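You operate a simulated robot arm through the tools that you are given. There is no shell and no other tool.

The job below is to be done with a simulated robot arm. You get a single attempt, and the scene is never put back.

## Task
Print the grey block from the small blue box.
Fine: lay the lid on the bench top meanwhile and put it back on the box; one print from the inked press; the block stays under the press.

The check looks at the end state, three seconds after you hand in, the way a careful person would. Anything else that was tipped, shoved, dropped, spilled or broken makes it a failure. A push-on lid holds only when it is set on centred and level and pressed home; a screw cap is set on level and turned clockwise until tight.

## Robot
A 5-joint arm with a two-finger parallel gripper, fixed in place. Base frame: the origin is at the foot of the arm, x ahead of it, y to its left, z up; the work surface is at about z = 0. Units: mm, rad, N and s.
With the tool pointing down near the work surface it reaches from about 260 to 600 mm from the base axis. Its first joint turns from -1.152 to 1.152 rad. The tool tilts only in the upright plane through the base axis and itself; it spins freely about its own axis. Payload 1.57 kg.
Tool frame: the origin (TCP) lies between the finger pads and is the grasp point; the fingertips stand 30 mm ahead of it; z points along the fingers, y is the line along which they close. Largest opening 80 mm; finger width 17, thickness 12; the body of the gripper, 40 by 82 mm, starts 80 mm behind the TCP.
Orientation is that of the tool frame in the base frame, as a unit quaternion [x, y, z, w]. With the fingers straight down and closing along the base's y, the tool's x points along the base's -x, its y along +y and its z along -z.

## Interface
- The arm moves only by the tool arm_command. Its argument "commands" is a list of rows, each an object (a shift or turn left out is 0, a gripper value left out holds the last) with "slide": the shift along the tool's x, y, z in m, a list of three; "rot": the turn, a rotation vector about the tool's x, y, z in rad, a list of three; "claw": the gripper command, from -1 (fully open) to 1 (shut), values between in proportion. In form: [{"slide": [x, y, z], "rot": [wx, wy, wz], "claw": claw}, ...]. A call has 1 to 20 rows; each row shifts and turns the commanded pose from where the row before left it, along the tool's axes as they then stand. A row lasts 0.2 s, in which the tool goes at most 50 mm and 0.15 rad; a call with a longer step from one row to the next is refused whole, and so is a gripper value outside its range. A pose out of reach is approached as far as the arm can. The call stops where the force on the tool passes 50 N (or 10 N more than at its start, if that is more) or the arm is blocked; 0.2 s more then pass. Each finger travels about 153 mm/s and halts on what it meets, pressing with about 22 N; the grip force reading is that of the motor and also rises with nothing between the fingers. The clock runs only during rows and for 0.2 s after the last one: add rows that do not move to give the fingers time. It gives the time, the measured TCP pose, the force on the tool (base axes), the opening and the grip force at its end, in the units of the frame above (readings bear some noise), with the torque about the TCP (base axes, N m) and any sound that the robot's microphone picked up.
- Cameras (640 x 400 px; columns grow to the right, rows downward): "scene" is fixed at [-28, 371.6, 523.9]; the picture's right is [-1.00, 0.06, 0.00], its down [0.03, 0.58, -0.81] and it looks along [-0.05, -0.81, -0.58] (base axes); focal length 214 px, centre (320, 200). "wrist" rides on the gripper at [72, -7, -122] in the tool frame; the picture's right is [0.09, 1.00, 0.00], its down [-0.84, 0.08, -0.54] and it looks along [-0.54, 0.05, 0.84] (tool axes); focal length 238 px, centre (320, 200). There is no depth. A picture from a camera that has moved, and an enlarged one, comes with that camera's place and axes in the base frame and with its lens.
- snapshot(camera): a new picture of that camera. It takes no simulated time.
- inspect(camera, box): a new picture of the part [left, top, right, bottom] of that camera's present view, enlarged. It takes no simulated time.
- close_job(): hands the job in; it is judged then, once.

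Nothing tells you positions but the pictures and the camera data. Unless the task says otherwise, let go and move clear before handing in.

The tools are called after ">>>" by a JSON object that holds its "method" and its "body". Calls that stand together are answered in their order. arm_command: Moves the arm, as the interface text tells. Its arguments: {"type":"object","properties":{"commands":{"type":"array","items":{"type":"object","properties":{"slide":{"type":"array","items":{"type":"number"}},"rot":{"type":"array","items":{"type":"number"}},"claw":{"type":"number"}}}}},"required":["commands"]} The other tools are called the same way: snapshot (camera) takes a picture; inspect (camera, box) takes an enlarged picture of a part of a camera's view; close_job () hands the job in.

At the start:

```text
time: 0.0
position: [398.7, -65.6, 383.9]
ee_rot: [0.0, 1.0, -0.001, 0.0]
force: [-0.6, 1.4, 0.1]
moment: [0.03, 0.01, 0.01]
finger_gap: 79.9
grip_force: 0.1
```

scene: 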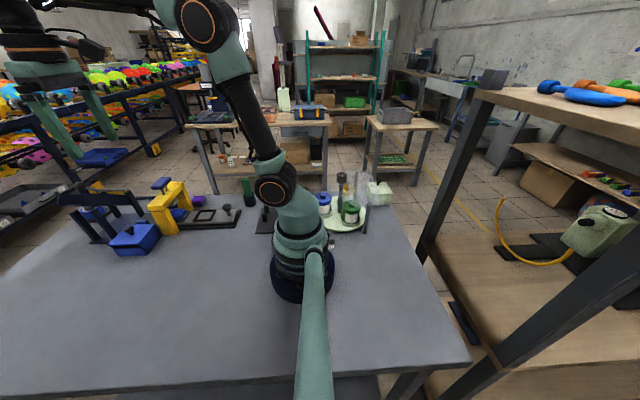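
wrist: 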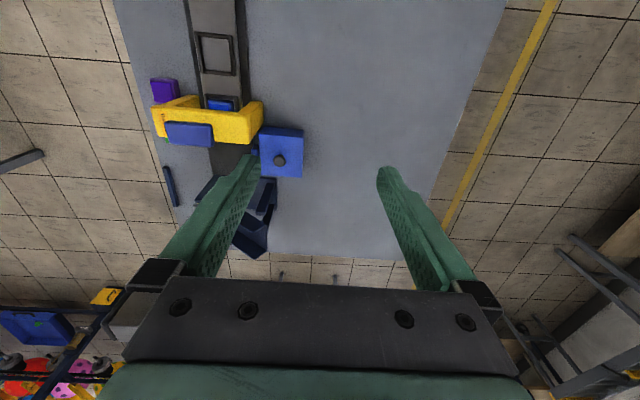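

I see a bench with a yellow press over a dark rail, a small blue box with a knobbed lid next to it, and other items nearby. I'll take closer views first to place everything.

>>> {"method": "inspect", "body": {"camera": "scene", "box": [40, 160, 280, 310]}}

>>> {"method": "inspect", "body": {"camera": "wrist", "box": [120, 0, 360, 150]}}

>>> {"method": "inspect", "body": {"camera": "wrist", "box": [120, 60, 360, 260]}}

>>> {"method": "inspect", "body": {"camera": "scene", "box": [230, 160, 420, 300]}}

```text
2.67 times, centred on (160, 235) of scene
camera zoom: at [-28.0, 371.6, 523.9], right [-1.0, 0.06, 0.0], down [0.03, 0.58, -0.81], along [-0.05, -0.81, -0.58], focal length 572 px, centre (747, 107)
```

zoom: 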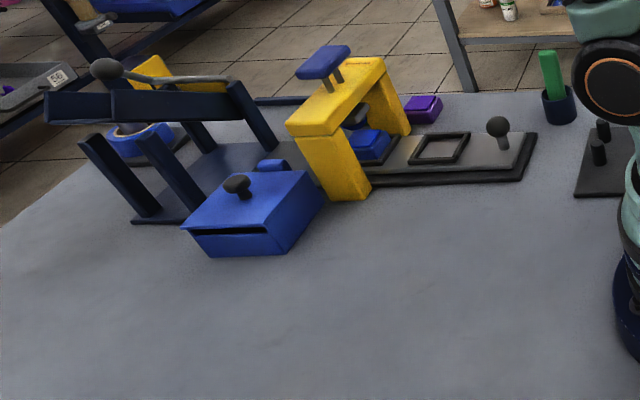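

```text
2.67 times, centred on (240, 75) of wrist
camera zoom: at [326.5, -73.6, 505.0], right [-0.09, 1.0, 0.0], down [0.84, 0.08, 0.54], along [0.54, 0.05, -0.84], focal length 636 px, centre (533, 533)
```

zoom: 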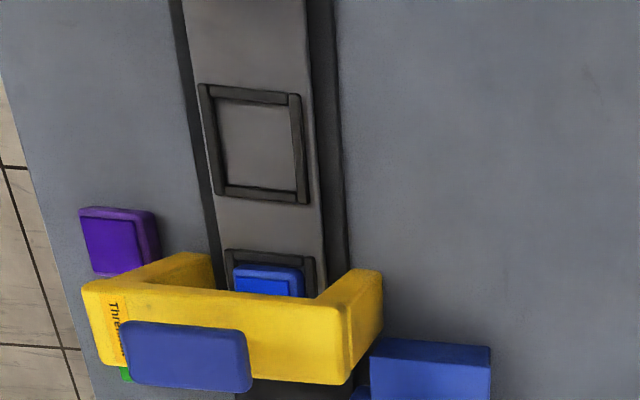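

```text
2.00 times, centred on (240, 160) of wrist
camera zoom: at [326.5, -73.6, 505.0], right [-0.09, 1.0, 0.0], down [0.84, 0.08, 0.54], along [0.54, 0.05, -0.84], focal length 477 px, centre (480, 280)
```

zoom: 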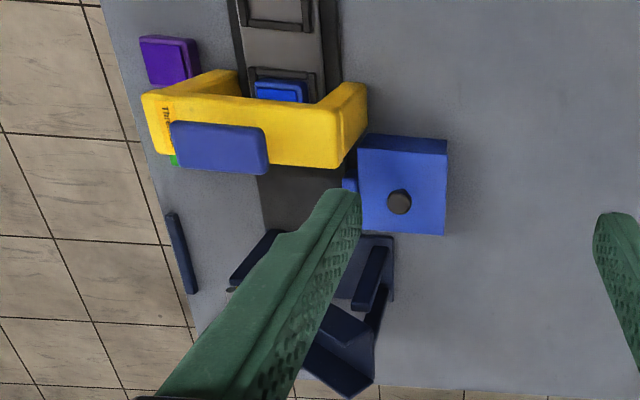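

```text
2.86 times, centred on (325, 230) of scene
camera zoom: at [-28.0, 371.6, 523.9], right [-1.0, 0.06, 0.0], down [0.03, 0.58, -0.81], along [-0.05, -0.81, -0.58], focal length 613 px, centre (306, 114)
```

zoom: 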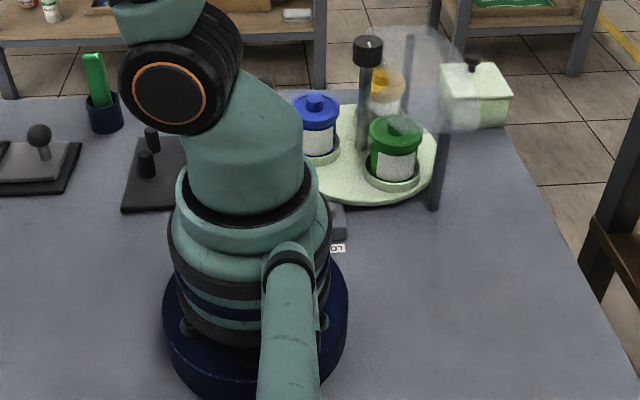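

The knob of the box lid is near (519, -134), and the press stands around x≈470 with its slide running along x at y≈-280. I'll move the arm at height for a better wrist view of the press and its slide.

>>> {"method": "arm_command", "body": {"commands": [{"slide": [0.0137, -0.035, 0]}, {"slide": [0.0137, -0.035, 0]}, {"slide": [0.0137, -0.035, 0]}, {"slide": [0.0137, -0.035, 0]}, {"slide": [0.0137, -0.035, 0]}, {}]}}

>>> {"method": "snapshot", "body": {"camera": "wrist"}}

>>> {"method": "inspect", "body": {"camera": "wrist", "box": [220, 20, 420, 145]}}

>>> {"method": "snapshot", "body": {"camera": "scene"}}

```text
time: 1.4
position: [330.1, -239.8, 384.2]
ee_rot: [0.0, 1.0, -0.001, 0.001]
force: [-0.4, -0.6, 0.4]
moment: [-0.03, -0.02, 0.01]
finger_gap: 80.0
grip_force: 0.0
```

```text
taken
camera wrist: at [258.4, -248.0, 505.9], right [-0.09, 1.0, 0.0], down [0.84, 0.08, 0.54], along [0.54, 0.05, -0.84], focal length 238 px, centre (320, 200)
```

wrist: 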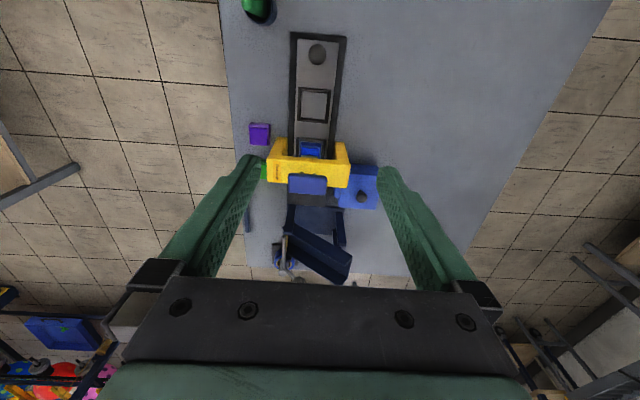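

```text
3.20 times, centred on (320, 82) of wrist
camera zoom: at [258.4, -248.0, 505.9], right [-0.09, 1.0, 0.0], down [0.84, 0.08, 0.54], along [0.54, 0.05, -0.84], focal length 763 px, centre (320, 576)
```

zoom: 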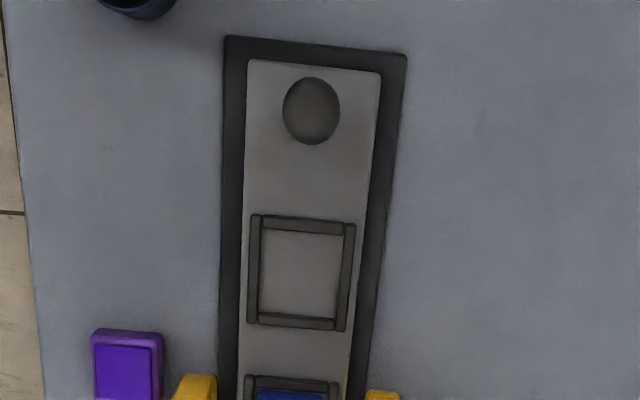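

```text
taken
```

scene: 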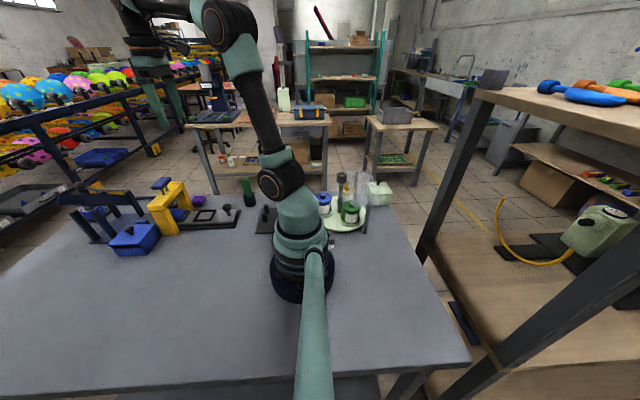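

The slide has an empty nest and a second nest holding a blue pad under the press; there's lettering on the press that I want to read. I'll zoom in on those parts.

>>> {"method": "inspect", "body": {"camera": "wrist", "box": [240, 120, 390, 214]}}

>>> {"method": "inspect", "body": {"camera": "wrist", "box": [255, 130, 305, 190]}}

>>> {"method": "inspect", "body": {"camera": "scene", "box": [100, 165, 200, 265]}}

>>> {"method": "inspect", "body": {"camera": "wrist", "box": [240, 150, 390, 290]}}

```text
4.26 times, centred on (315, 167) of wrist
camera zoom: at [258.4, -248.0, 505.9], right [-0.09, 1.0, 0.0], down [0.84, 0.08, 0.54], along [0.54, 0.05, -0.84], focal length 1014 px, centre (341, 340)
```

zoom: 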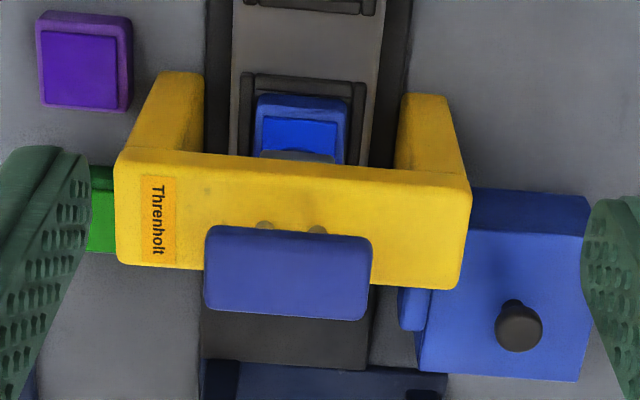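

```text
6.67 times, centred on (280, 160) of wrist
camera zoom: at [258.4, -248.0, 505.9], right [-0.09, 1.0, 0.0], down [0.84, 0.08, 0.54], along [0.54, 0.05, -0.84], focal length 1589 px, centre (587, 467)
```

zoom: 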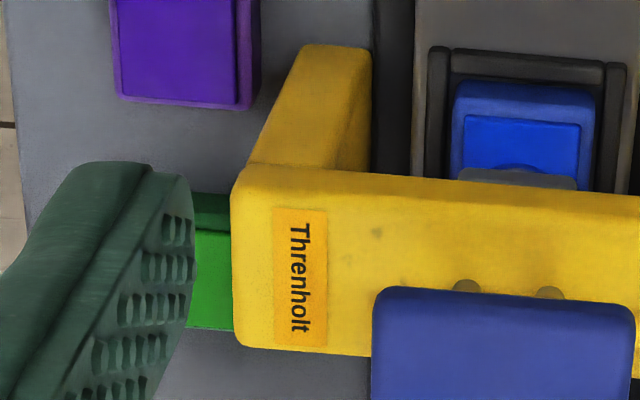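

```text
4.00 times, centred on (150, 215) of scene
camera zoom: at [-28.0, 371.6, 523.9], right [-1.0, 0.06, 0.0], down [0.03, 0.58, -0.81], along [-0.05, -0.81, -0.58], focal length 858 px, centre (1000, 140)
```

zoom: 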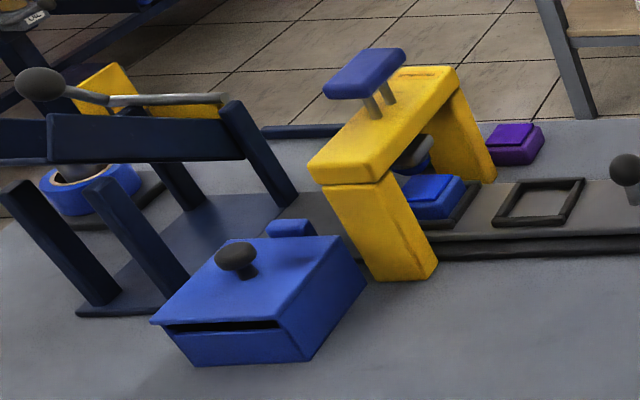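

```text
2.86 times, centred on (315, 220) of wrist
camera zoom: at [258.4, -248.0, 505.9], right [-0.09, 1.0, 0.0], down [0.84, 0.08, 0.54], along [0.54, 0.05, -0.84], focal length 681 px, centre (334, 143)
```

zoom: 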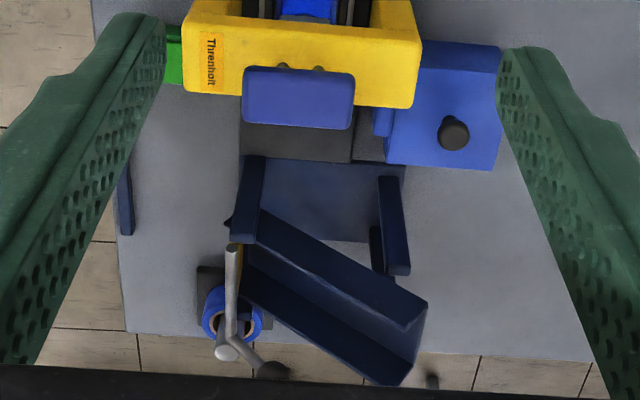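

The press is marked "Threnholt", with spare purple and green pads beside it and a navy crank machine behind. I'll go over the box for a closer look at its lid before touching it.

>>> {"method": "arm_command", "body": {"commands": [{"slide": [-0.025, 0.025, 0.02]}, {"slide": [-0.025, 0.025, 0.02]}, {"slide": [-0.025, 0.025, 0.02]}, {"slide": [-0.025, 0.025, 0.02]}, {}]}}

>>> {"method": "snapshot", "body": {"camera": "wrist"}}

>>> {"method": "inspect", "body": {"camera": "wrist", "box": [230, 100, 400, 220]}}

```text
time: 2.6
position: [430.7, -142.4, 307.0]
ee_rot: [0.001, 1.0, 0.0, 0.001]
force: [-0.2, -0.6, -0.1]
moment: [-0.03, 0.02, 0.03]
finger_gap: 79.8
grip_force: 0.1
```

```text
taken
camera wrist: at [359.0, -149.7, 427.7], right [-0.09, 1.0, 0.0], down [0.84, 0.08, 0.54], along [0.54, 0.05, -0.84], focal length 238 px, centre (320, 200)
```

wrist: 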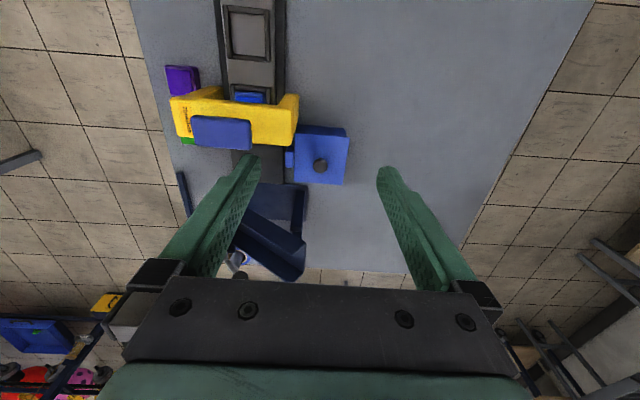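

```text
3.33 times, centred on (315, 160) of wrist
camera zoom: at [359.0, -149.7, 427.7], right [-0.09, 1.0, 0.0], down [0.84, 0.08, 0.54], along [0.54, 0.05, -0.84], focal length 794 px, centre (337, 333)
```

zoom: 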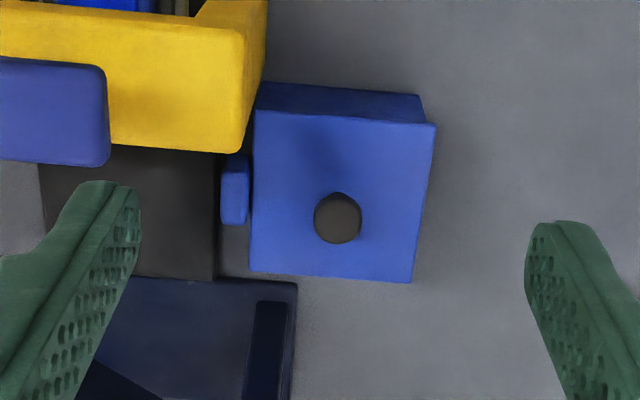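

The lidded box sits right beside the press leg with a small blue tab on its -y side. I'll view it from the +y side by spinning the tool a quarter turn.

>>> {"method": "arm_command", "body": {"commands": [{"slide": [-0.0225, 0.023, 0.025]}, {"slide": [-0.0225, 0.023, 0.025]}, {"slide": [-0.0225, 0.023, 0.025]}, {"slide": [-0.0225, 0.023, 0.025]}, {"rot": [0, 0, 0.1428]}, {"rot": [0, 0, 0.1428]}, {"rot": [0, 0, 0.1428]}, {"rot": [0, 0, 0.1428]}, {"rot": [0, 0, 0.1428]}, {"rot": [0, 0, 0.1428]}, {"rot": [0, 0, 0.1428]}, {"rot": [0, 0, 0.1428]}, {"rot": [0, 0, 0.1428]}, {"rot": [0, 0, 0.1428]}, {"rot": [0, 0, 0.1428]}, {}]}}

>>> {"method": "snapshot", "body": {"camera": "wrist"}}

>>> {"method": "inspect", "body": {"camera": "wrist", "box": [220, 60, 440, 220]}}

```text
time: 6.0
position: [518.4, -49.2, 204.1]
ee_rot: [0.708, 0.706, 0.0, 0.0]
force: [0.3, -0.1, 0.0]
moment: [0.01, 0.01, 0.03]
finger_gap: 80.3
grip_force: 0.0
```

```text
taken
camera wrist: at [512.8, 22.0, 325.0], right [1.0, 0.09, 0.0], down [0.08, -0.84, 0.54], along [0.05, -0.54, -0.84], focal length 238 px, centre (320, 200)
```

wrist: 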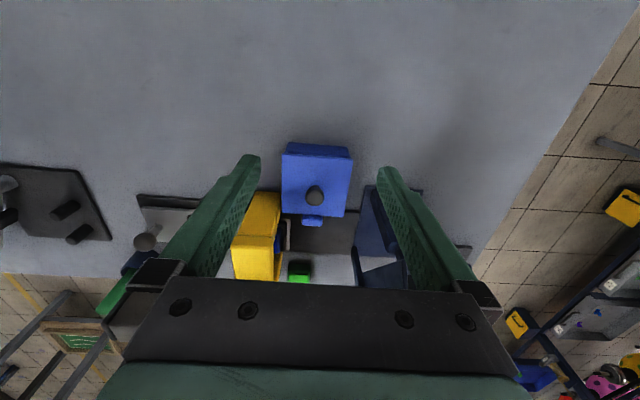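

```text
2.50 times, centred on (330, 140) of wrist
camera zoom: at [512.8, 22.0, 325.0], right [1.0, 0.09, 0.0], down [0.08, -0.84, 0.54], along [0.05, -0.54, -0.84], focal length 596 px, centre (295, 350)
```

zoom: 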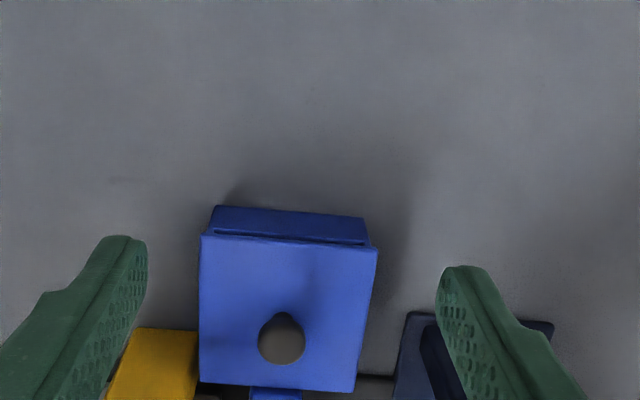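

The box has a slit just under the lid on its +y face. I'll zoom in further from both cameras.

>>> {"method": "inspect", "body": {"camera": "scene", "box": [100, 210, 170, 262]}}

>>> {"method": "inspect", "body": {"camera": "wrist", "box": [270, 130, 370, 240]}}

>>> {"method": "inspect", "body": {"camera": "wrist", "box": [220, 180, 440, 300]}}

```text
7.69 times, centred on (135, 236) of scene
camera zoom: at [-28.0, 371.6, 523.9], right [-1.0, 0.06, 0.0], down [0.03, 0.58, -0.81], along [-0.05, -0.81, -0.58], focal length 1650 px, centre (1743, -77)
```

zoom: 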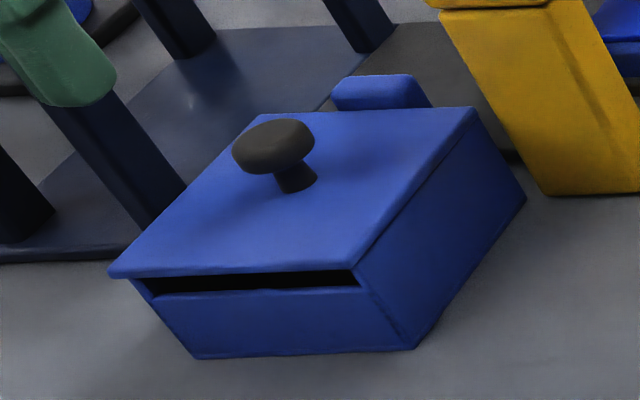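

```text
3.64 times, centred on (320, 185) of wrist
camera zoom: at [512.8, 22.0, 325.0], right [1.0, 0.09, 0.0], down [0.08, -0.84, 0.54], along [0.05, -0.54, -0.84], focal length 867 px, centre (320, 254)
```

zoom: 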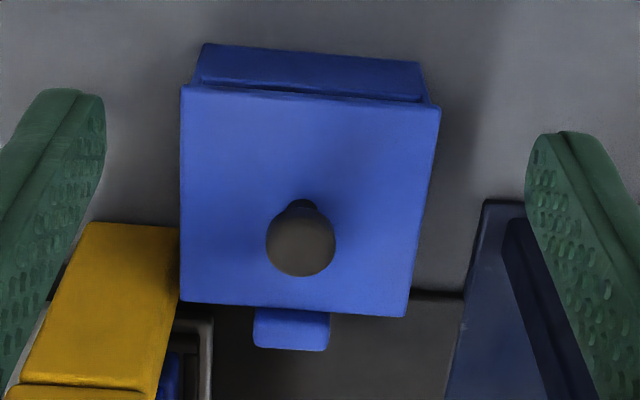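

```text
2.91 times, centred on (330, 240) of wrist
camera zoom: at [512.8, 22.0, 325.0], right [1.0, 0.09, 0.0], down [0.08, -0.84, 0.54], along [0.05, -0.54, -0.84], focal length 693 px, centre (291, 84)
```

zoom: 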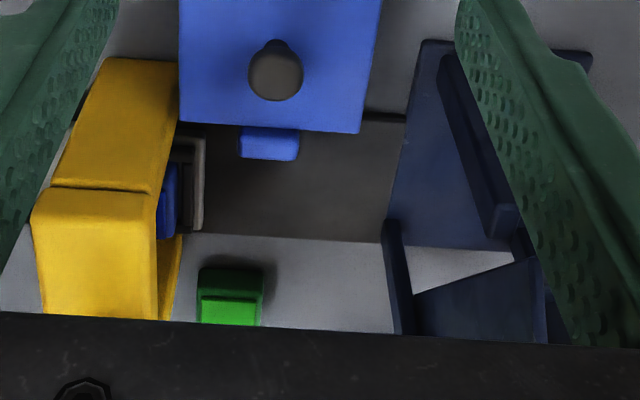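

The lid is about 90 mm square, centred near (521,-137) with its top at z≈52 and knob at z≈73; a small tab sits at its -y edge. I'll drop to a low, tilted view from the robot's side to see the box edge and the press head.

>>> {"method": "arm_command", "body": {"commands": [{"slide": [-0.0186, -0.0332, -0.0052]}, {"slide": [-0.0186, -0.0332, -0.0052]}, {"slide": [-0.0186, -0.0332, -0.0052]}, {"slide": [-0.0186, -0.0332, -0.0052]}, {"slide": [-0.0186, -0.0332, -0.0052]}, {"rot": [0, 0, -0.1484]}, {"rot": [0, 0, -0.1484]}, {"rot": [0, 0, -0.1484]}, {"rot": [0, 0, -0.1484]}, {"rot": [0, 0, -0.1484]}, {"rot": [0, 0, -0.1484]}, {"rot": [0, 0, -0.1484]}, {"rot": [0, 0, -0.1484]}, {"slide": [0, 0, 0.04]}, {"slide": [0, 0, 0.04]}, {"rot": [0, -0.15, 0]}, {"rot": [0, -0.15, 0]}, {"rot": [0, -0.15, 0]}, {"rot": [0, -0.15, 0]}, {}]}}

>>> {"method": "snapshot", "body": {"camera": "wrist"}}

>>> {"method": "inspect", "body": {"camera": "wrist", "box": [240, 80, 400, 200]}}

```text
time: 10.2
position: [353.5, -141.9, 150.1]
ee_rot: [0.182, 0.938, -0.055, 0.291]
force: [0.6, 0.3, -0.6]
moment: [-0.01, 0.03, -0.01]
finger_gap: 80.0
grip_force: 0.0
```

```text
taken
camera wrist: at [231.9, -101.1, 209.0], right [0.3, 0.95, -0.05], down [0.38, -0.07, 0.92], along [0.87, -0.3, -0.39], focal length 238 px, centre (320, 200)
```

wrist: 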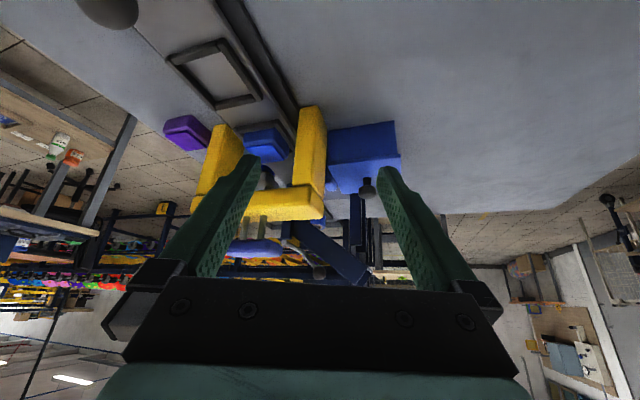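

```text
3.33 times, centred on (320, 140) of wrist
camera zoom: at [231.9, -101.1, 209.0], right [0.3, 0.95, -0.05], down [0.38, -0.07, 0.92], along [0.87, -0.3, -0.39], focal length 794 px, centre (320, 400)
```

zoom: 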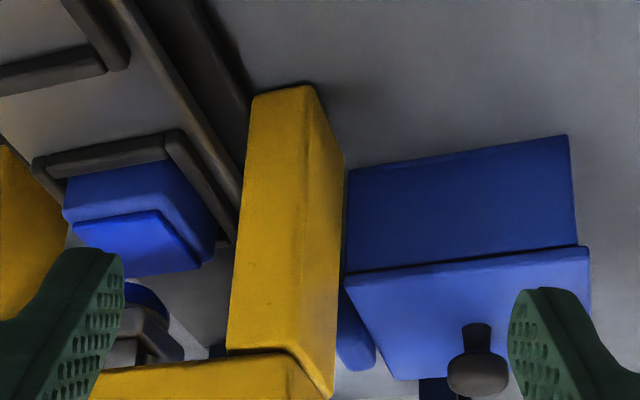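

The press head (grey die) hangs above a blue ink pad in the rear nest. I'll raise up and look from the far (-y) side at the tab between box and press.

>>> {"method": "arm_command", "body": {"commands": [{"rot": [0, 0.15, 0]}, {"rot": [0, 0.15, 0]}, {"rot": [0, 0.15, 0]}, {"rot": [0, 0.15, 0]}, {"slide": [0, 0, -0.04]}, {"slide": [0, 0, -0.04]}, {"slide": [0, 0, -0.04]}, {"rot": [0, 0, -0.1484]}, {"rot": [0, 0, -0.1484]}, {"rot": [0, 0, -0.0872]}, {}]}}

>>> {"method": "arm_command", "body": {"commands": [{"slide": [-0.0254, -0.0236, 0]}, {"slide": [-0.0254, -0.0236, 0]}, {"slide": [-0.0254, -0.0236, 0]}, {"slide": [-0.0254, -0.0236, 0]}, {"slide": [-0.0254, -0.0236, 0]}, {"rot": [0, 0, -0.1428]}, {"rot": [0, 0, -0.1428]}, {"rot": [0, 0, -0.1428]}, {"rot": [0, 0, -0.1428]}, {"rot": [0, 0, -0.1428]}, {"rot": [0, 0, -0.1428]}, {"rot": [0, 0, -0.1428]}, {"rot": [0, 0, -0.1428]}, {"rot": [0, 0, -0.1428]}, {"rot": [0, 0, -0.1428]}, {"rot": [0, 0, -0.1428]}, {}]}}

>>> {"method": "snapshot", "body": {"camera": "wrist"}}

>>> {"method": "inspect", "body": {"camera": "wrist", "box": [220, 60, 440, 220]}}

```text
time: 12.6
position: [353.9, -142.7, 270.5]
ee_rot: [-0.001, 1.0, 0.0, 0.0]
force: [0.1, -0.1, -0.2]
moment: [0.02, -0.03, -0.02]
finger_gap: 80.0
grip_force: 0.0
```

```text
time: 16.2
position: [480.5, -259.8, 269.4]
ee_rot: [0.708, -0.706, 0.0, 0.001]
force: [-0.5, 0.5, -0.1]
moment: [-0.03, -0.02, 0.0]
finger_gap: 80.1
grip_force: 0.0
```

```text
taken
camera wrist: at [487.4, -332.9, 390.7], right [-1.0, -0.09, 0.0], down [-0.08, 0.84, 0.54], along [-0.05, 0.54, -0.84], focal length 238 px, centre (320, 200)
```

wrist: 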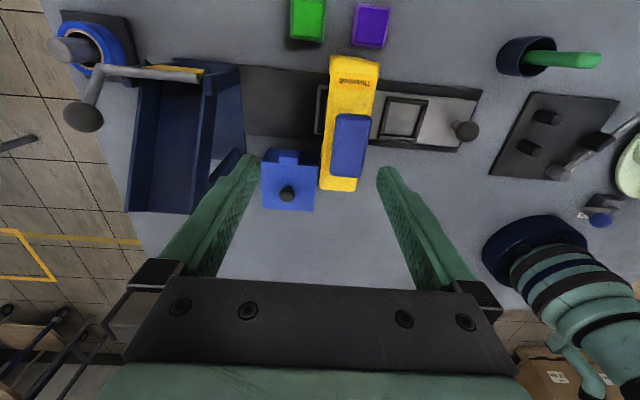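

```text
2.50 times, centred on (330, 140) of wrist
camera zoom: at [487.4, -332.9, 390.7], right [-1.0, -0.09, 0.0], down [-0.08, 0.84, 0.54], along [-0.05, 0.54, -0.84], focal length 596 px, centre (295, 350)
```

zoom: 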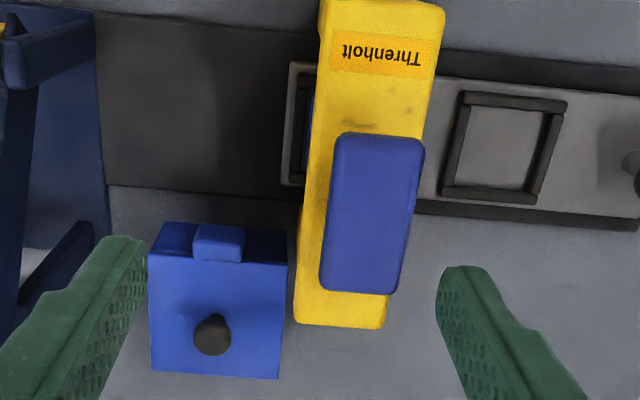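

>>> {"method": "inspect", "body": {"camera": "wrist", "box": [250, 130, 330, 220]}}

>>> {"method": "inspect", "body": {"camera": "wrist", "box": [230, 50, 490, 170]}}

>>> {"method": "inspect", "body": {"camera": "wrist", "box": [50, 0, 260, 220]}}

```text
4.44 times, centred on (290, 175) of wrist
camera zoom: at [487.4, -332.9, 390.7], right [-1.0, -0.09, 0.0], down [-0.08, 0.84, 0.54], along [-0.05, 0.54, -0.84], focal length 1059 px, centre (453, 311)
```

zoom: 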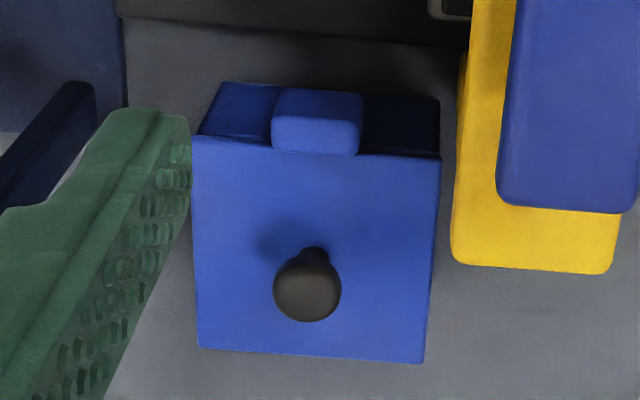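

```text
2.46 times, centred on (360, 110) of wrist
camera zoom: at [487.4, -332.9, 390.7], right [-1.0, -0.09, 0.0], down [-0.08, 0.84, 0.54], along [-0.05, 0.54, -0.84], focal length 587 px, centre (222, 422)
```

zoom: 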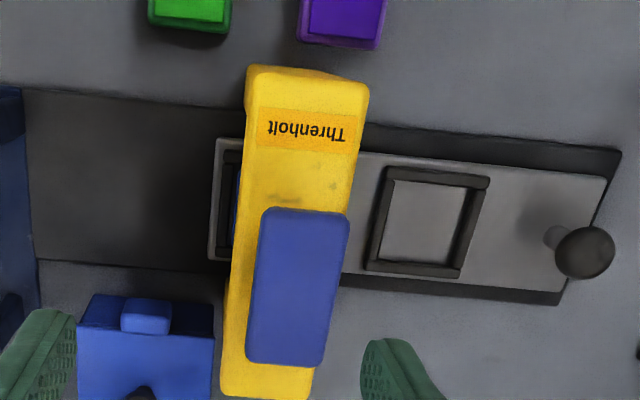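

```text
1.82 times, centred on (155, 110) of wrist
camera zoom: at [487.4, -332.9, 390.7], right [-1.0, -0.09, 0.0], down [-0.08, 0.84, 0.54], along [-0.05, 0.54, -0.84], focal length 433 px, centre (620, 364)
```

zoom: 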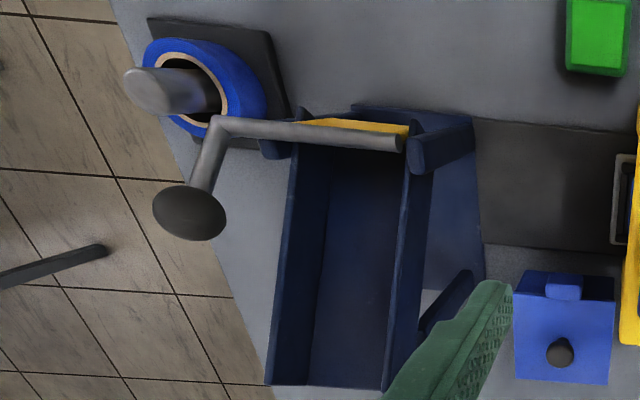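

The tab looks attached at the box's rear wall. I'll zoom in tightly on it before gripping the knob.

>>> {"method": "inspect", "body": {"camera": "wrist", "box": [270, 140, 320, 170]}}

>>> {"method": "inspect", "body": {"camera": "scene", "box": [115, 212, 165, 242]}}

```text
12.80 times, centred on (295, 155) of wrist
camera zoom: at [487.4, -332.9, 390.7], right [-1.0, -0.09, 0.0], down [-0.08, 0.84, 0.54], along [-0.05, 0.54, -0.84], focal length 3051 px, centre (640, 776)
```

zoom: 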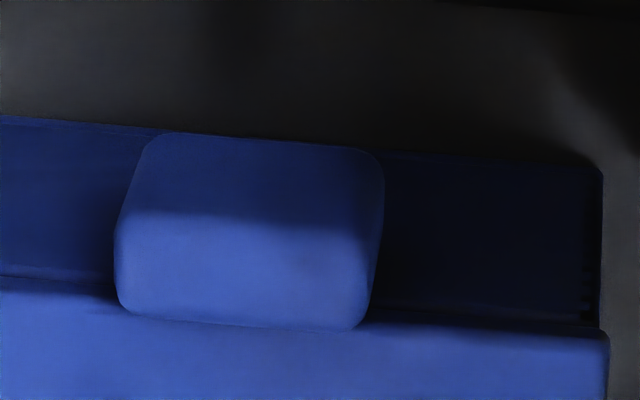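

```text
12.80 times, centred on (140, 227) of scene
camera zoom: at [-28.0, 371.6, 523.9], right [-1.0, 0.06, 0.0], down [0.03, 0.58, -0.81], along [-0.05, -0.81, -0.58], focal length 2745 px, centre (2624, -146)
```

zoom: 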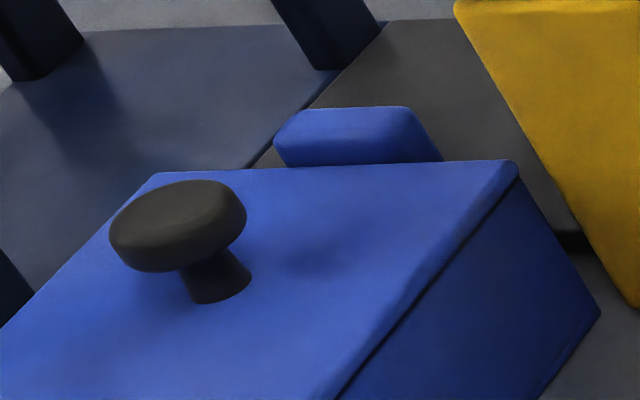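

The tab is a lug on the box's rear wall, so the lid should lift straight up. Lid centre is (520.6,-135), top z≈54, knob head about z 67–79. I'll go above the knob with a partly closed gripper.

>>> {"method": "arm_command", "body": {"commands": [{"slide": [-0.0416, -0.01337, 0], "claw": -0.1}, {"slide": [-0.0416, -0.01337, 0]}, {"slide": [-0.0416, -0.01337, 0]}, {"slide": [0, 0, 0.045]}, {"slide": [0, 0, 0.045]}, {"slide": [0, 0, 0.045]}, {}]}}

>>> {"method": "inspect", "body": {"camera": "scene", "box": [90, 180, 190, 260]}}

>>> {"method": "snapshot", "body": {"camera": "wrist"}}

```text
time: 17.8
position: [520.6, -135.8, 135.3]
ee_rot: [-0.707, 0.708, 0.0, 0.0]
force: [0.5, 0.1, -0.1]
moment: [0.0, -0.02, 0.0]
finger_gap: 44.0
grip_force: 0.0
```

```text
5.00 times, centred on (140, 220) of scene
camera zoom: at [-28.0, 371.6, 523.9], right [-1.0, 0.06, 0.0], down [0.03, 0.58, -0.81], along [-0.05, -0.81, -0.58], focal length 1072 px, centre (1220, 100)
```

zoom: 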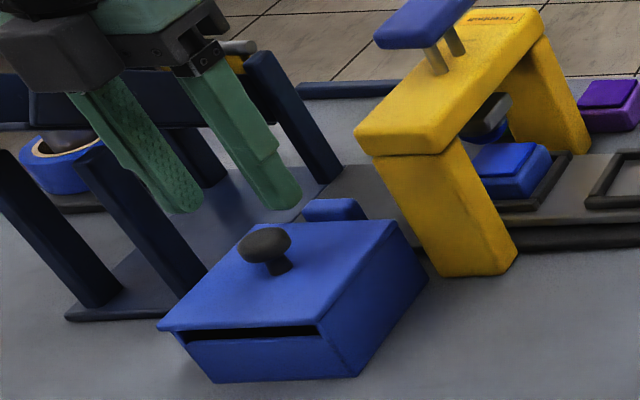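

```text
taken
camera wrist: at [527.6, -207.7, 255.9], right [-1.0, -0.09, 0.0], down [-0.08, 0.84, 0.54], along [-0.05, 0.54, -0.84], focal length 238 px, centre (320, 200)
```

wrist: 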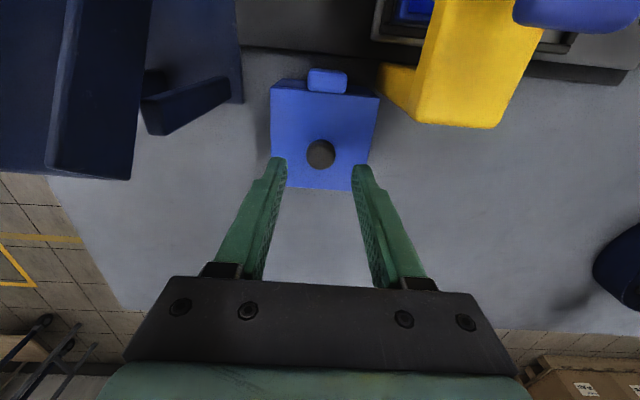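

The fingers straddle the knob at the right place. I'll lower to z≈88, close on the knob, and check the grip.

>>> {"method": "arm_command", "body": {"commands": [{"slide": [0, 0, 0.02]}, {"slide": [0, 0, 0.02]}, {"slide": [0, 0, 0.007]}, {}, {"claw": 1}, {}, {}, {}]}}

>>> {"method": "inspect", "body": {"camera": "scene", "box": [90, 180, 190, 260]}}

```text
time: 19.6
position: [520.8, -134.3, 88.8]
ee_rot: [-0.707, 0.707, 0.0, 0.0]
force: [0.6, 0.3, 0.4]
moment: [0.0, -0.02, -0.01]
finger_gap: 22.8
grip_force: 21.8
```

```text
5.00 times, centred on (140, 220) of scene
camera zoom: at [-28.0, 371.6, 523.9], right [-1.0, 0.06, 0.0], down [0.03, 0.58, -0.81], along [-0.05, -0.81, -0.58], focal length 1072 px, centre (1220, 100)
```

zoom: 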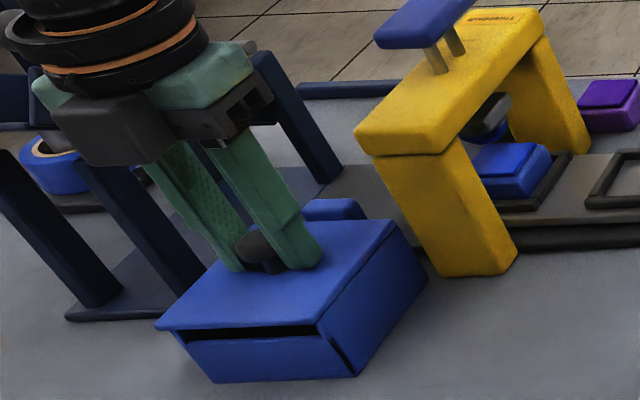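

The knob is gripped (22.8 mm). There's a dark line on the box's near side corner that I want to look at before lifting.

>>> {"method": "inspect", "body": {"camera": "scene", "box": [110, 215, 180, 262]}}

>>> {"method": "snapshot", "body": {"camera": "wrist"}}

```text
8.51 times, centred on (145, 238) of scene
camera zoom: at [-28.0, 371.6, 523.9], right [-1.0, 0.06, 0.0], down [0.03, 0.58, -0.81], along [-0.05, -0.81, -0.58], focal length 1825 px, centre (1809, -128)
```

zoom: 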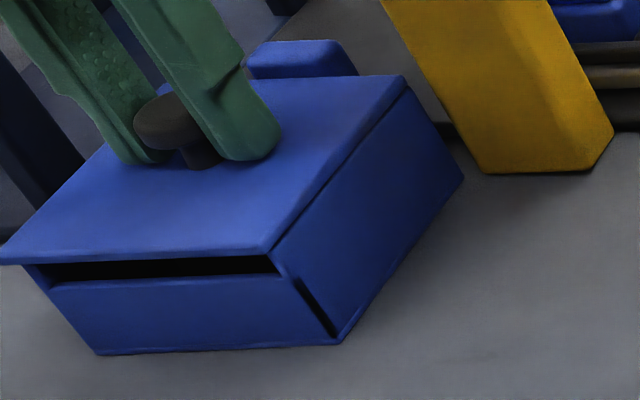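

```text
taken
camera wrist: at [527.9, -207.6, 209.0], right [-1.0, -0.09, 0.0], down [-0.08, 0.84, 0.54], along [-0.05, 0.54, -0.84], focal length 238 px, centre (320, 200)
```

wrist: 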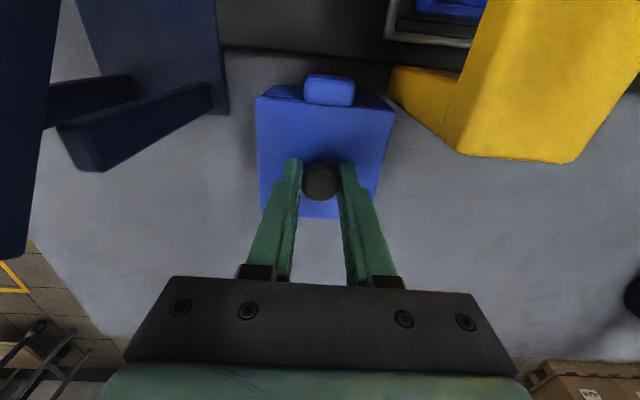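

The near corner now shows a thin gap that wasn't visible before. I'll lift only a few millimetres and look again to see what moves with the lid.

>>> {"method": "arm_command", "body": {"commands": [{"slide": [0, 0, -0.003]}, {"slide": [0, 0, -0.003]}, {}]}}

>>> {"method": "inspect", "body": {"camera": "scene", "box": [110, 215, 180, 262]}}

```text
time: 20.4
position: [520.9, -135.4, 95.5]
ee_rot: [-0.707, 0.707, 0.0, 0.0]
force: [-0.3, -0.7, -0.7]
moment: [-0.04, 0.02, 0.02]
finger_gap: 22.5
grip_force: 22.5
```

```text
8.51 times, centred on (145, 238) of scene
camera zoom: at [-28.0, 371.6, 523.9], right [-1.0, 0.06, 0.0], down [0.03, 0.58, -0.81], along [-0.05, -0.81, -0.58], focal length 1825 px, centre (1809, -128)
```

zoom: 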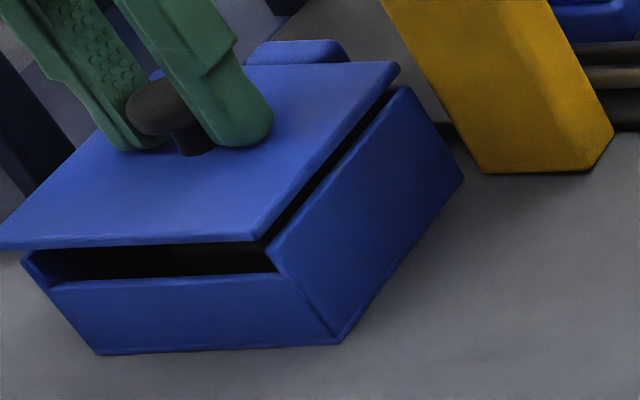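

The lid comes up cleanly and the box stays put; the gap was only a shading artefact. I'll lift it well clear and look at it and the box interior.

>>> {"method": "arm_command", "body": {"commands": [{"slide": [0, 0, -0.01]}, {"slide": [0, 0, -0.02]}, {"slide": [0, 0, -0.025]}, {"slide": [0, 0, -0.025]}, {"slide": [0, 0, -0.02]}, {"slide": [0, 0, -0.01]}, {}]}}

>>> {"method": "inspect", "body": {"camera": "scene", "box": [80, 160, 200, 262]}}

```text
time: 22.0
position: [521.9, -135.4, 205.1]
ee_rot: [0.707, -0.707, 0.001, 0.0]
force: [0.1, -0.5, -0.5]
moment: [-0.06, -0.03, 0.03]
finger_gap: 22.6
grip_force: 21.7
```

```text
3.92 times, centred on (140, 211) of scene
camera zoom: at [-28.0, 371.6, 523.9], right [-1.0, 0.06, 0.0], down [0.03, 0.58, -0.81], along [-0.05, -0.81, -0.58], focal length 841 px, centre (1026, 157)
```

zoom: 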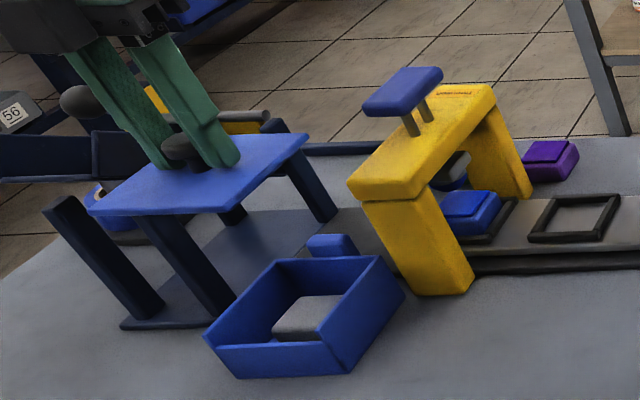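

The grey block is visible in the box, and the lid is a thin plate. I'll carry the lid over to open bench near (440, 10) and lower it.

>>> {"method": "arm_command", "body": {"commands": [{"slide": [-0.01, 0.0056, 0]}, {"slide": [-0.02, 0.0112, 0]}, {"slide": [-0.025, 0.014, 0]}, {"slide": [-0.025, 0.014, 0]}, {"slide": [-0.025, 0.014, 0]}, {"slide": [-0.02, 0.0112, 0]}, {"slide": [-0.015, 0.0084, 0]}, {"slide": [-0.005, 0.0028, 0]}, {}, {"slide": [0, 0, 0.03]}, {"slide": [0, 0, 0.03]}, {"slide": [0, 0, 0.03]}, {"slide": [0, 0, 0.02]}, {}]}}

>>> {"method": "snapshot", "body": {"camera": "scene"}}

>>> {"method": "inspect", "body": {"camera": "scene", "box": [120, 200, 280, 310]}}

```text
time: 25.0
position: [439.0, 10.5, 93.3]
ee_rot: [0.707, -0.707, 0.001, 0.0]
force: [0.2, 0.3, -0.2]
moment: [-0.01, 0.02, 0.01]
finger_gap: 22.5
grip_force: 22.1
```

```text
taken
```

scene: 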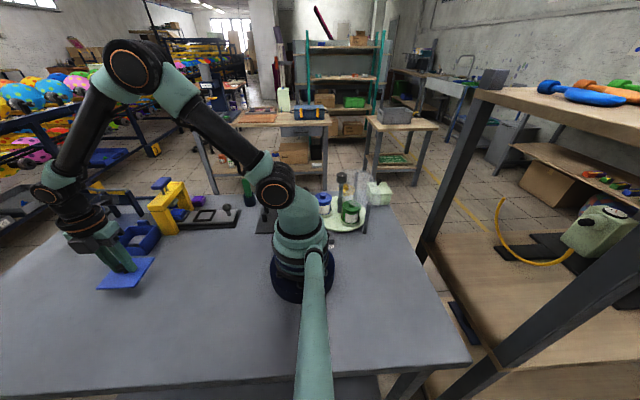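

```text
3.64 times, centred on (200, 255) of scene
camera zoom: at [-28.0, 371.6, 523.9], right [-1.0, 0.06, 0.0], down [0.03, 0.58, -0.81], along [-0.05, -0.81, -0.58], focal length 780 px, centre (756, 0)
```

zoom: 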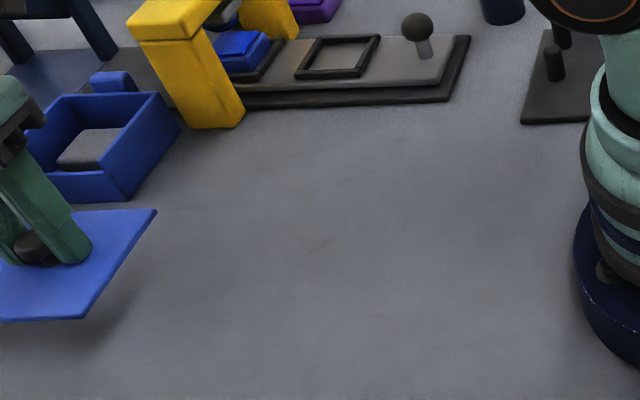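

The lid is a plain flat plate held level. I'll lower it toward the bench, first to just above, then in small steps.

>>> {"method": "arm_command", "body": {"commands": [{"slide": [0, 0, 0.015]}, {"slide": [0, 0, 0.015]}, {"slide": [0, 0, 0.01]}, {"slide": [0, 0, 0.005]}, {}]}}

>>> {"method": "inspect", "body": {"camera": "scene", "box": [80, 220, 200, 310]}}

```text
time: 26.2
position: [438.8, 9.5, 50.2]
ee_rot: [-0.707, 0.707, 0.0, 0.0]
force: [0.0, 0.1, -0.4]
moment: [-0.02, 0.0, 0.03]
finger_gap: 22.5
grip_force: 21.8
```

```text
4.44 times, centred on (140, 265) of scene
camera zoom: at [-28.0, 371.6, 523.9], right [-1.0, 0.06, 0.0], down [0.03, 0.58, -0.81], along [-0.05, -0.81, -0.58], focal length 953 px, centre (1120, -89)
```

zoom: 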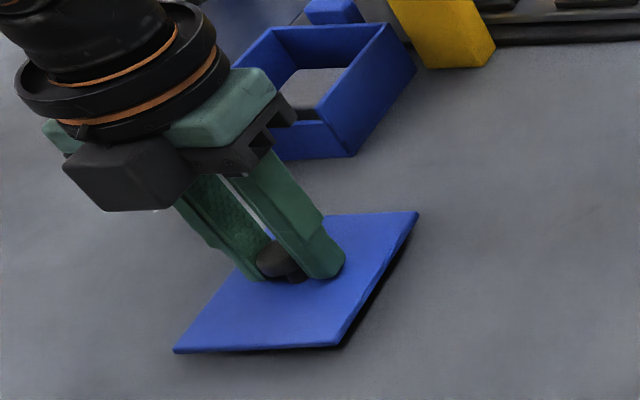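

Lid is a few millimetres above the bench. Lowering in small steps and watching the force.

>>> {"method": "arm_command", "body": {"commands": [{"slide": [0, 0, 0.002]}, {"slide": [0, 0, 0.002]}, {"slide": [0, 0, 0.001]}, {}]}}

>>> {"method": "arm_command", "body": {"commands": [{"slide": [0, 0, 0.001]}, {"slide": [0, 0, 0.001]}, {}]}}

>>> {"method": "arm_command", "body": {"commands": [{"slide": [0, 0, 0.001]}, {"slide": [0, 0, 0.001]}, {}]}}

>>> {"method": "inspect", "body": {"camera": "scene", "box": [80, 220, 200, 310]}}

```text
time: 27.2
position: [441.1, 10.4, 44.1]
ee_rot: [-0.707, 0.707, -0.001, 0.0]
force: [0.3, 0.4, -0.4]
moment: [0.0, 0.01, 0.0]
finger_gap: 22.5
grip_force: 21.6
```

```text
time: 28.0
position: [439.9, 10.4, 42.9]
ee_rot: [-0.707, 0.708, -0.001, 0.001]
force: [-4.5, -0.9, 20.4]
moment: [0.04, 0.14, 0.03]
finger_gap: 22.6
grip_force: 22.3
```

```text
time: 28.8
position: [440.9, 9.8, 41.5]
ee_rot: [-0.707, 0.707, -0.002, 0.001]
force: [-4.4, 3.9, 38.9]
moment: [0.11, 0.23, 0.04]
finger_gap: 22.6
grip_force: 21.3
```

```text
4.44 times, centred on (140, 265) of scene
camera zoom: at [-28.2, 371.6, 523.9], right [-1.0, 0.06, 0.0], down [0.04, 0.58, -0.81], along [-0.05, -0.81, -0.58], focal length 953 px, centre (1120, -89)
```

zoom: 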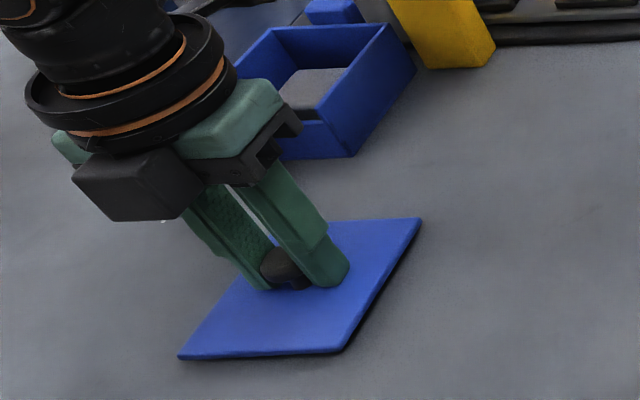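

The lid is resting on the bench (contact near TCP z 43.5). I'll relieve the pressure, open the fingers, and lift away.

>>> {"method": "arm_command", "body": {"commands": [{"slide": [0, 0, -0.001]}, {"slide": [0, 0, -0.001]}, {}]}}

>>> {"method": "arm_command", "body": {"commands": [{"claw": -0.1}, {}, {}, {"slide": [0, 0, -0.02]}, {"slide": [0, 0, -0.04]}, {"slide": [0, 0, -0.05]}, {"slide": [0, 0, -0.05]}, {}]}}

>>> {"method": "snapshot", "body": {"camera": "scene"}}

>>> {"method": "snapshot", "body": {"camera": "wrist"}}

```text
time: 29.6
position: [438.1, 8.8, 42.1]
ee_rot: [-0.707, 0.708, 0.0, -0.001]
force: [3.5, -0.1, 8.8]
moment: [-0.07, -0.23, 0.01]
finger_gap: 22.5
grip_force: 21.8
```

```text
time: 31.4
position: [439.4, 11.1, 202.5]
ee_rot: [-0.707, 0.707, 0.0, 0.0]
force: [-0.5, -0.3, -0.1]
moment: [0.03, 0.02, -0.01]
finger_gap: 43.8
grip_force: 0.1
```

```text
taken
```

scene: 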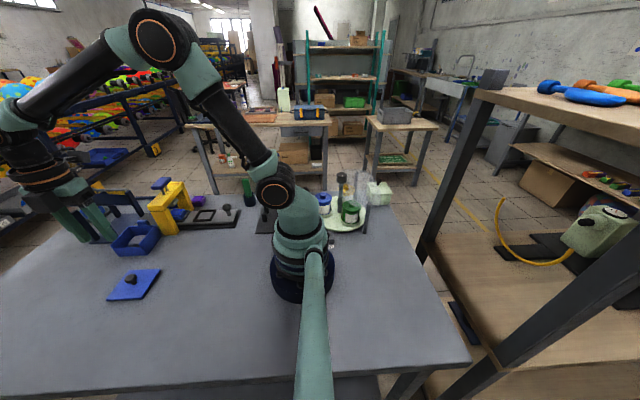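

```text
taken
camera wrist: at [446.7, -61.8, 323.9], right [-1.0, -0.09, 0.0], down [-0.08, 0.84, 0.54], along [-0.05, 0.54, -0.84], focal length 238 px, centre (320, 200)
```

wrist: 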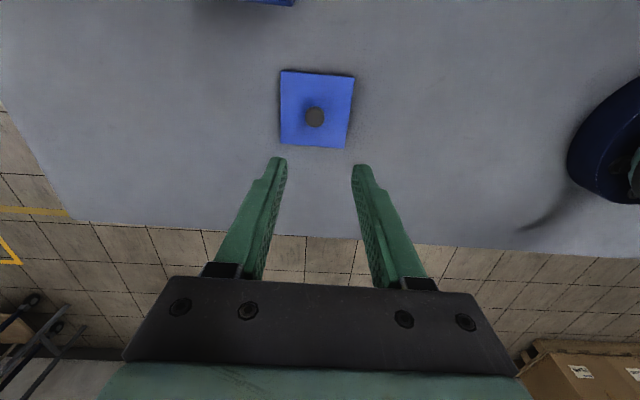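

The lid lies flat and alone on the bench. Next I'll turn the tool back and look down into the open box.

>>> {"method": "arm_command", "body": {"commands": [{"rot": [0, 0, 0.1428]}, {"rot": [0, 0, 0.1428]}, {"rot": [0, 0, 0.1428]}, {"rot": [0, 0, 0.1428]}, {"rot": [0, 0, 0.1428]}, {"rot": [0, 0, 0.1428]}, {"rot": [0, 0, 0.1428]}, {"rot": [0, 0, 0.1428]}, {"rot": [0, 0, 0.1428]}, {"rot": [0, 0, 0.1428]}, {"rot": [0, 0, 0.1428]}, {"slide": [-0.01515, -0.0365, -0.0081], "claw": -1}, {"slide": [-0.01515, -0.0365, -0.0081]}, {"slide": [-0.01515, -0.0365, -0.0081]}, {"slide": [-0.01515, -0.0365, -0.0081]}, {}]}}

>>> {"method": "snapshot", "body": {"camera": "wrist"}}

>>> {"method": "inspect", "body": {"camera": "wrist", "box": [250, 60, 400, 180]}}

>>> {"method": "inspect", "body": {"camera": "scene", "box": [100, 210, 170, 262]}}

```text
time: 34.8
position: [498.8, -136.7, 233.2]
ee_rot: [0.0, 1.0, 0.0, -0.001]
force: [-0.3, -0.3, 0.3]
moment: [0.02, 0.0, 0.03]
finger_gap: 79.9
grip_force: 0.1
```

```text
taken
camera wrist: at [428.3, -144.3, 354.8], right [-0.09, 1.0, 0.0], down [0.84, 0.08, 0.54], along [0.54, 0.05, -0.84], focal length 238 px, centre (320, 200)
```

wrist: 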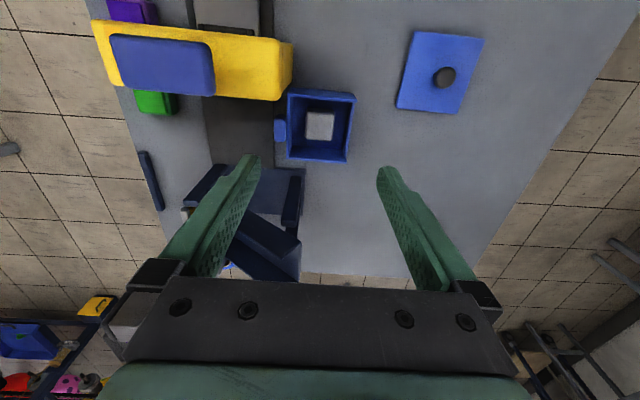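

```text
3.33 times, centred on (325, 120) of wrist
camera zoom: at [428.3, -144.3, 354.8], right [-0.09, 1.0, 0.0], down [0.84, 0.08, 0.54], along [0.54, 0.05, -0.84], focal length 794 px, centre (303, 467)
```

zoom: 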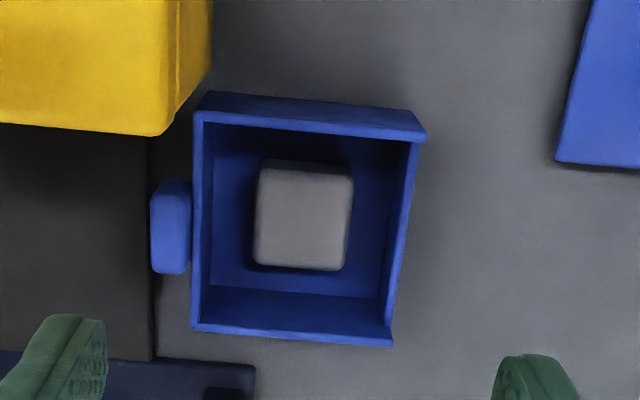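

```text
7.69 times, centred on (135, 236) of scene
camera zoom: at [-28.0, 371.6, 523.9], right [-1.0, 0.06, 0.0], down [0.03, 0.58, -0.81], along [-0.05, -0.81, -0.58], focal length 1650 px, centre (1743, -77)
```

zoom: 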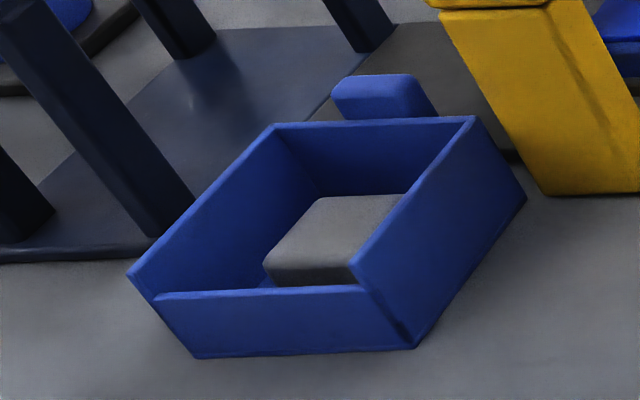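

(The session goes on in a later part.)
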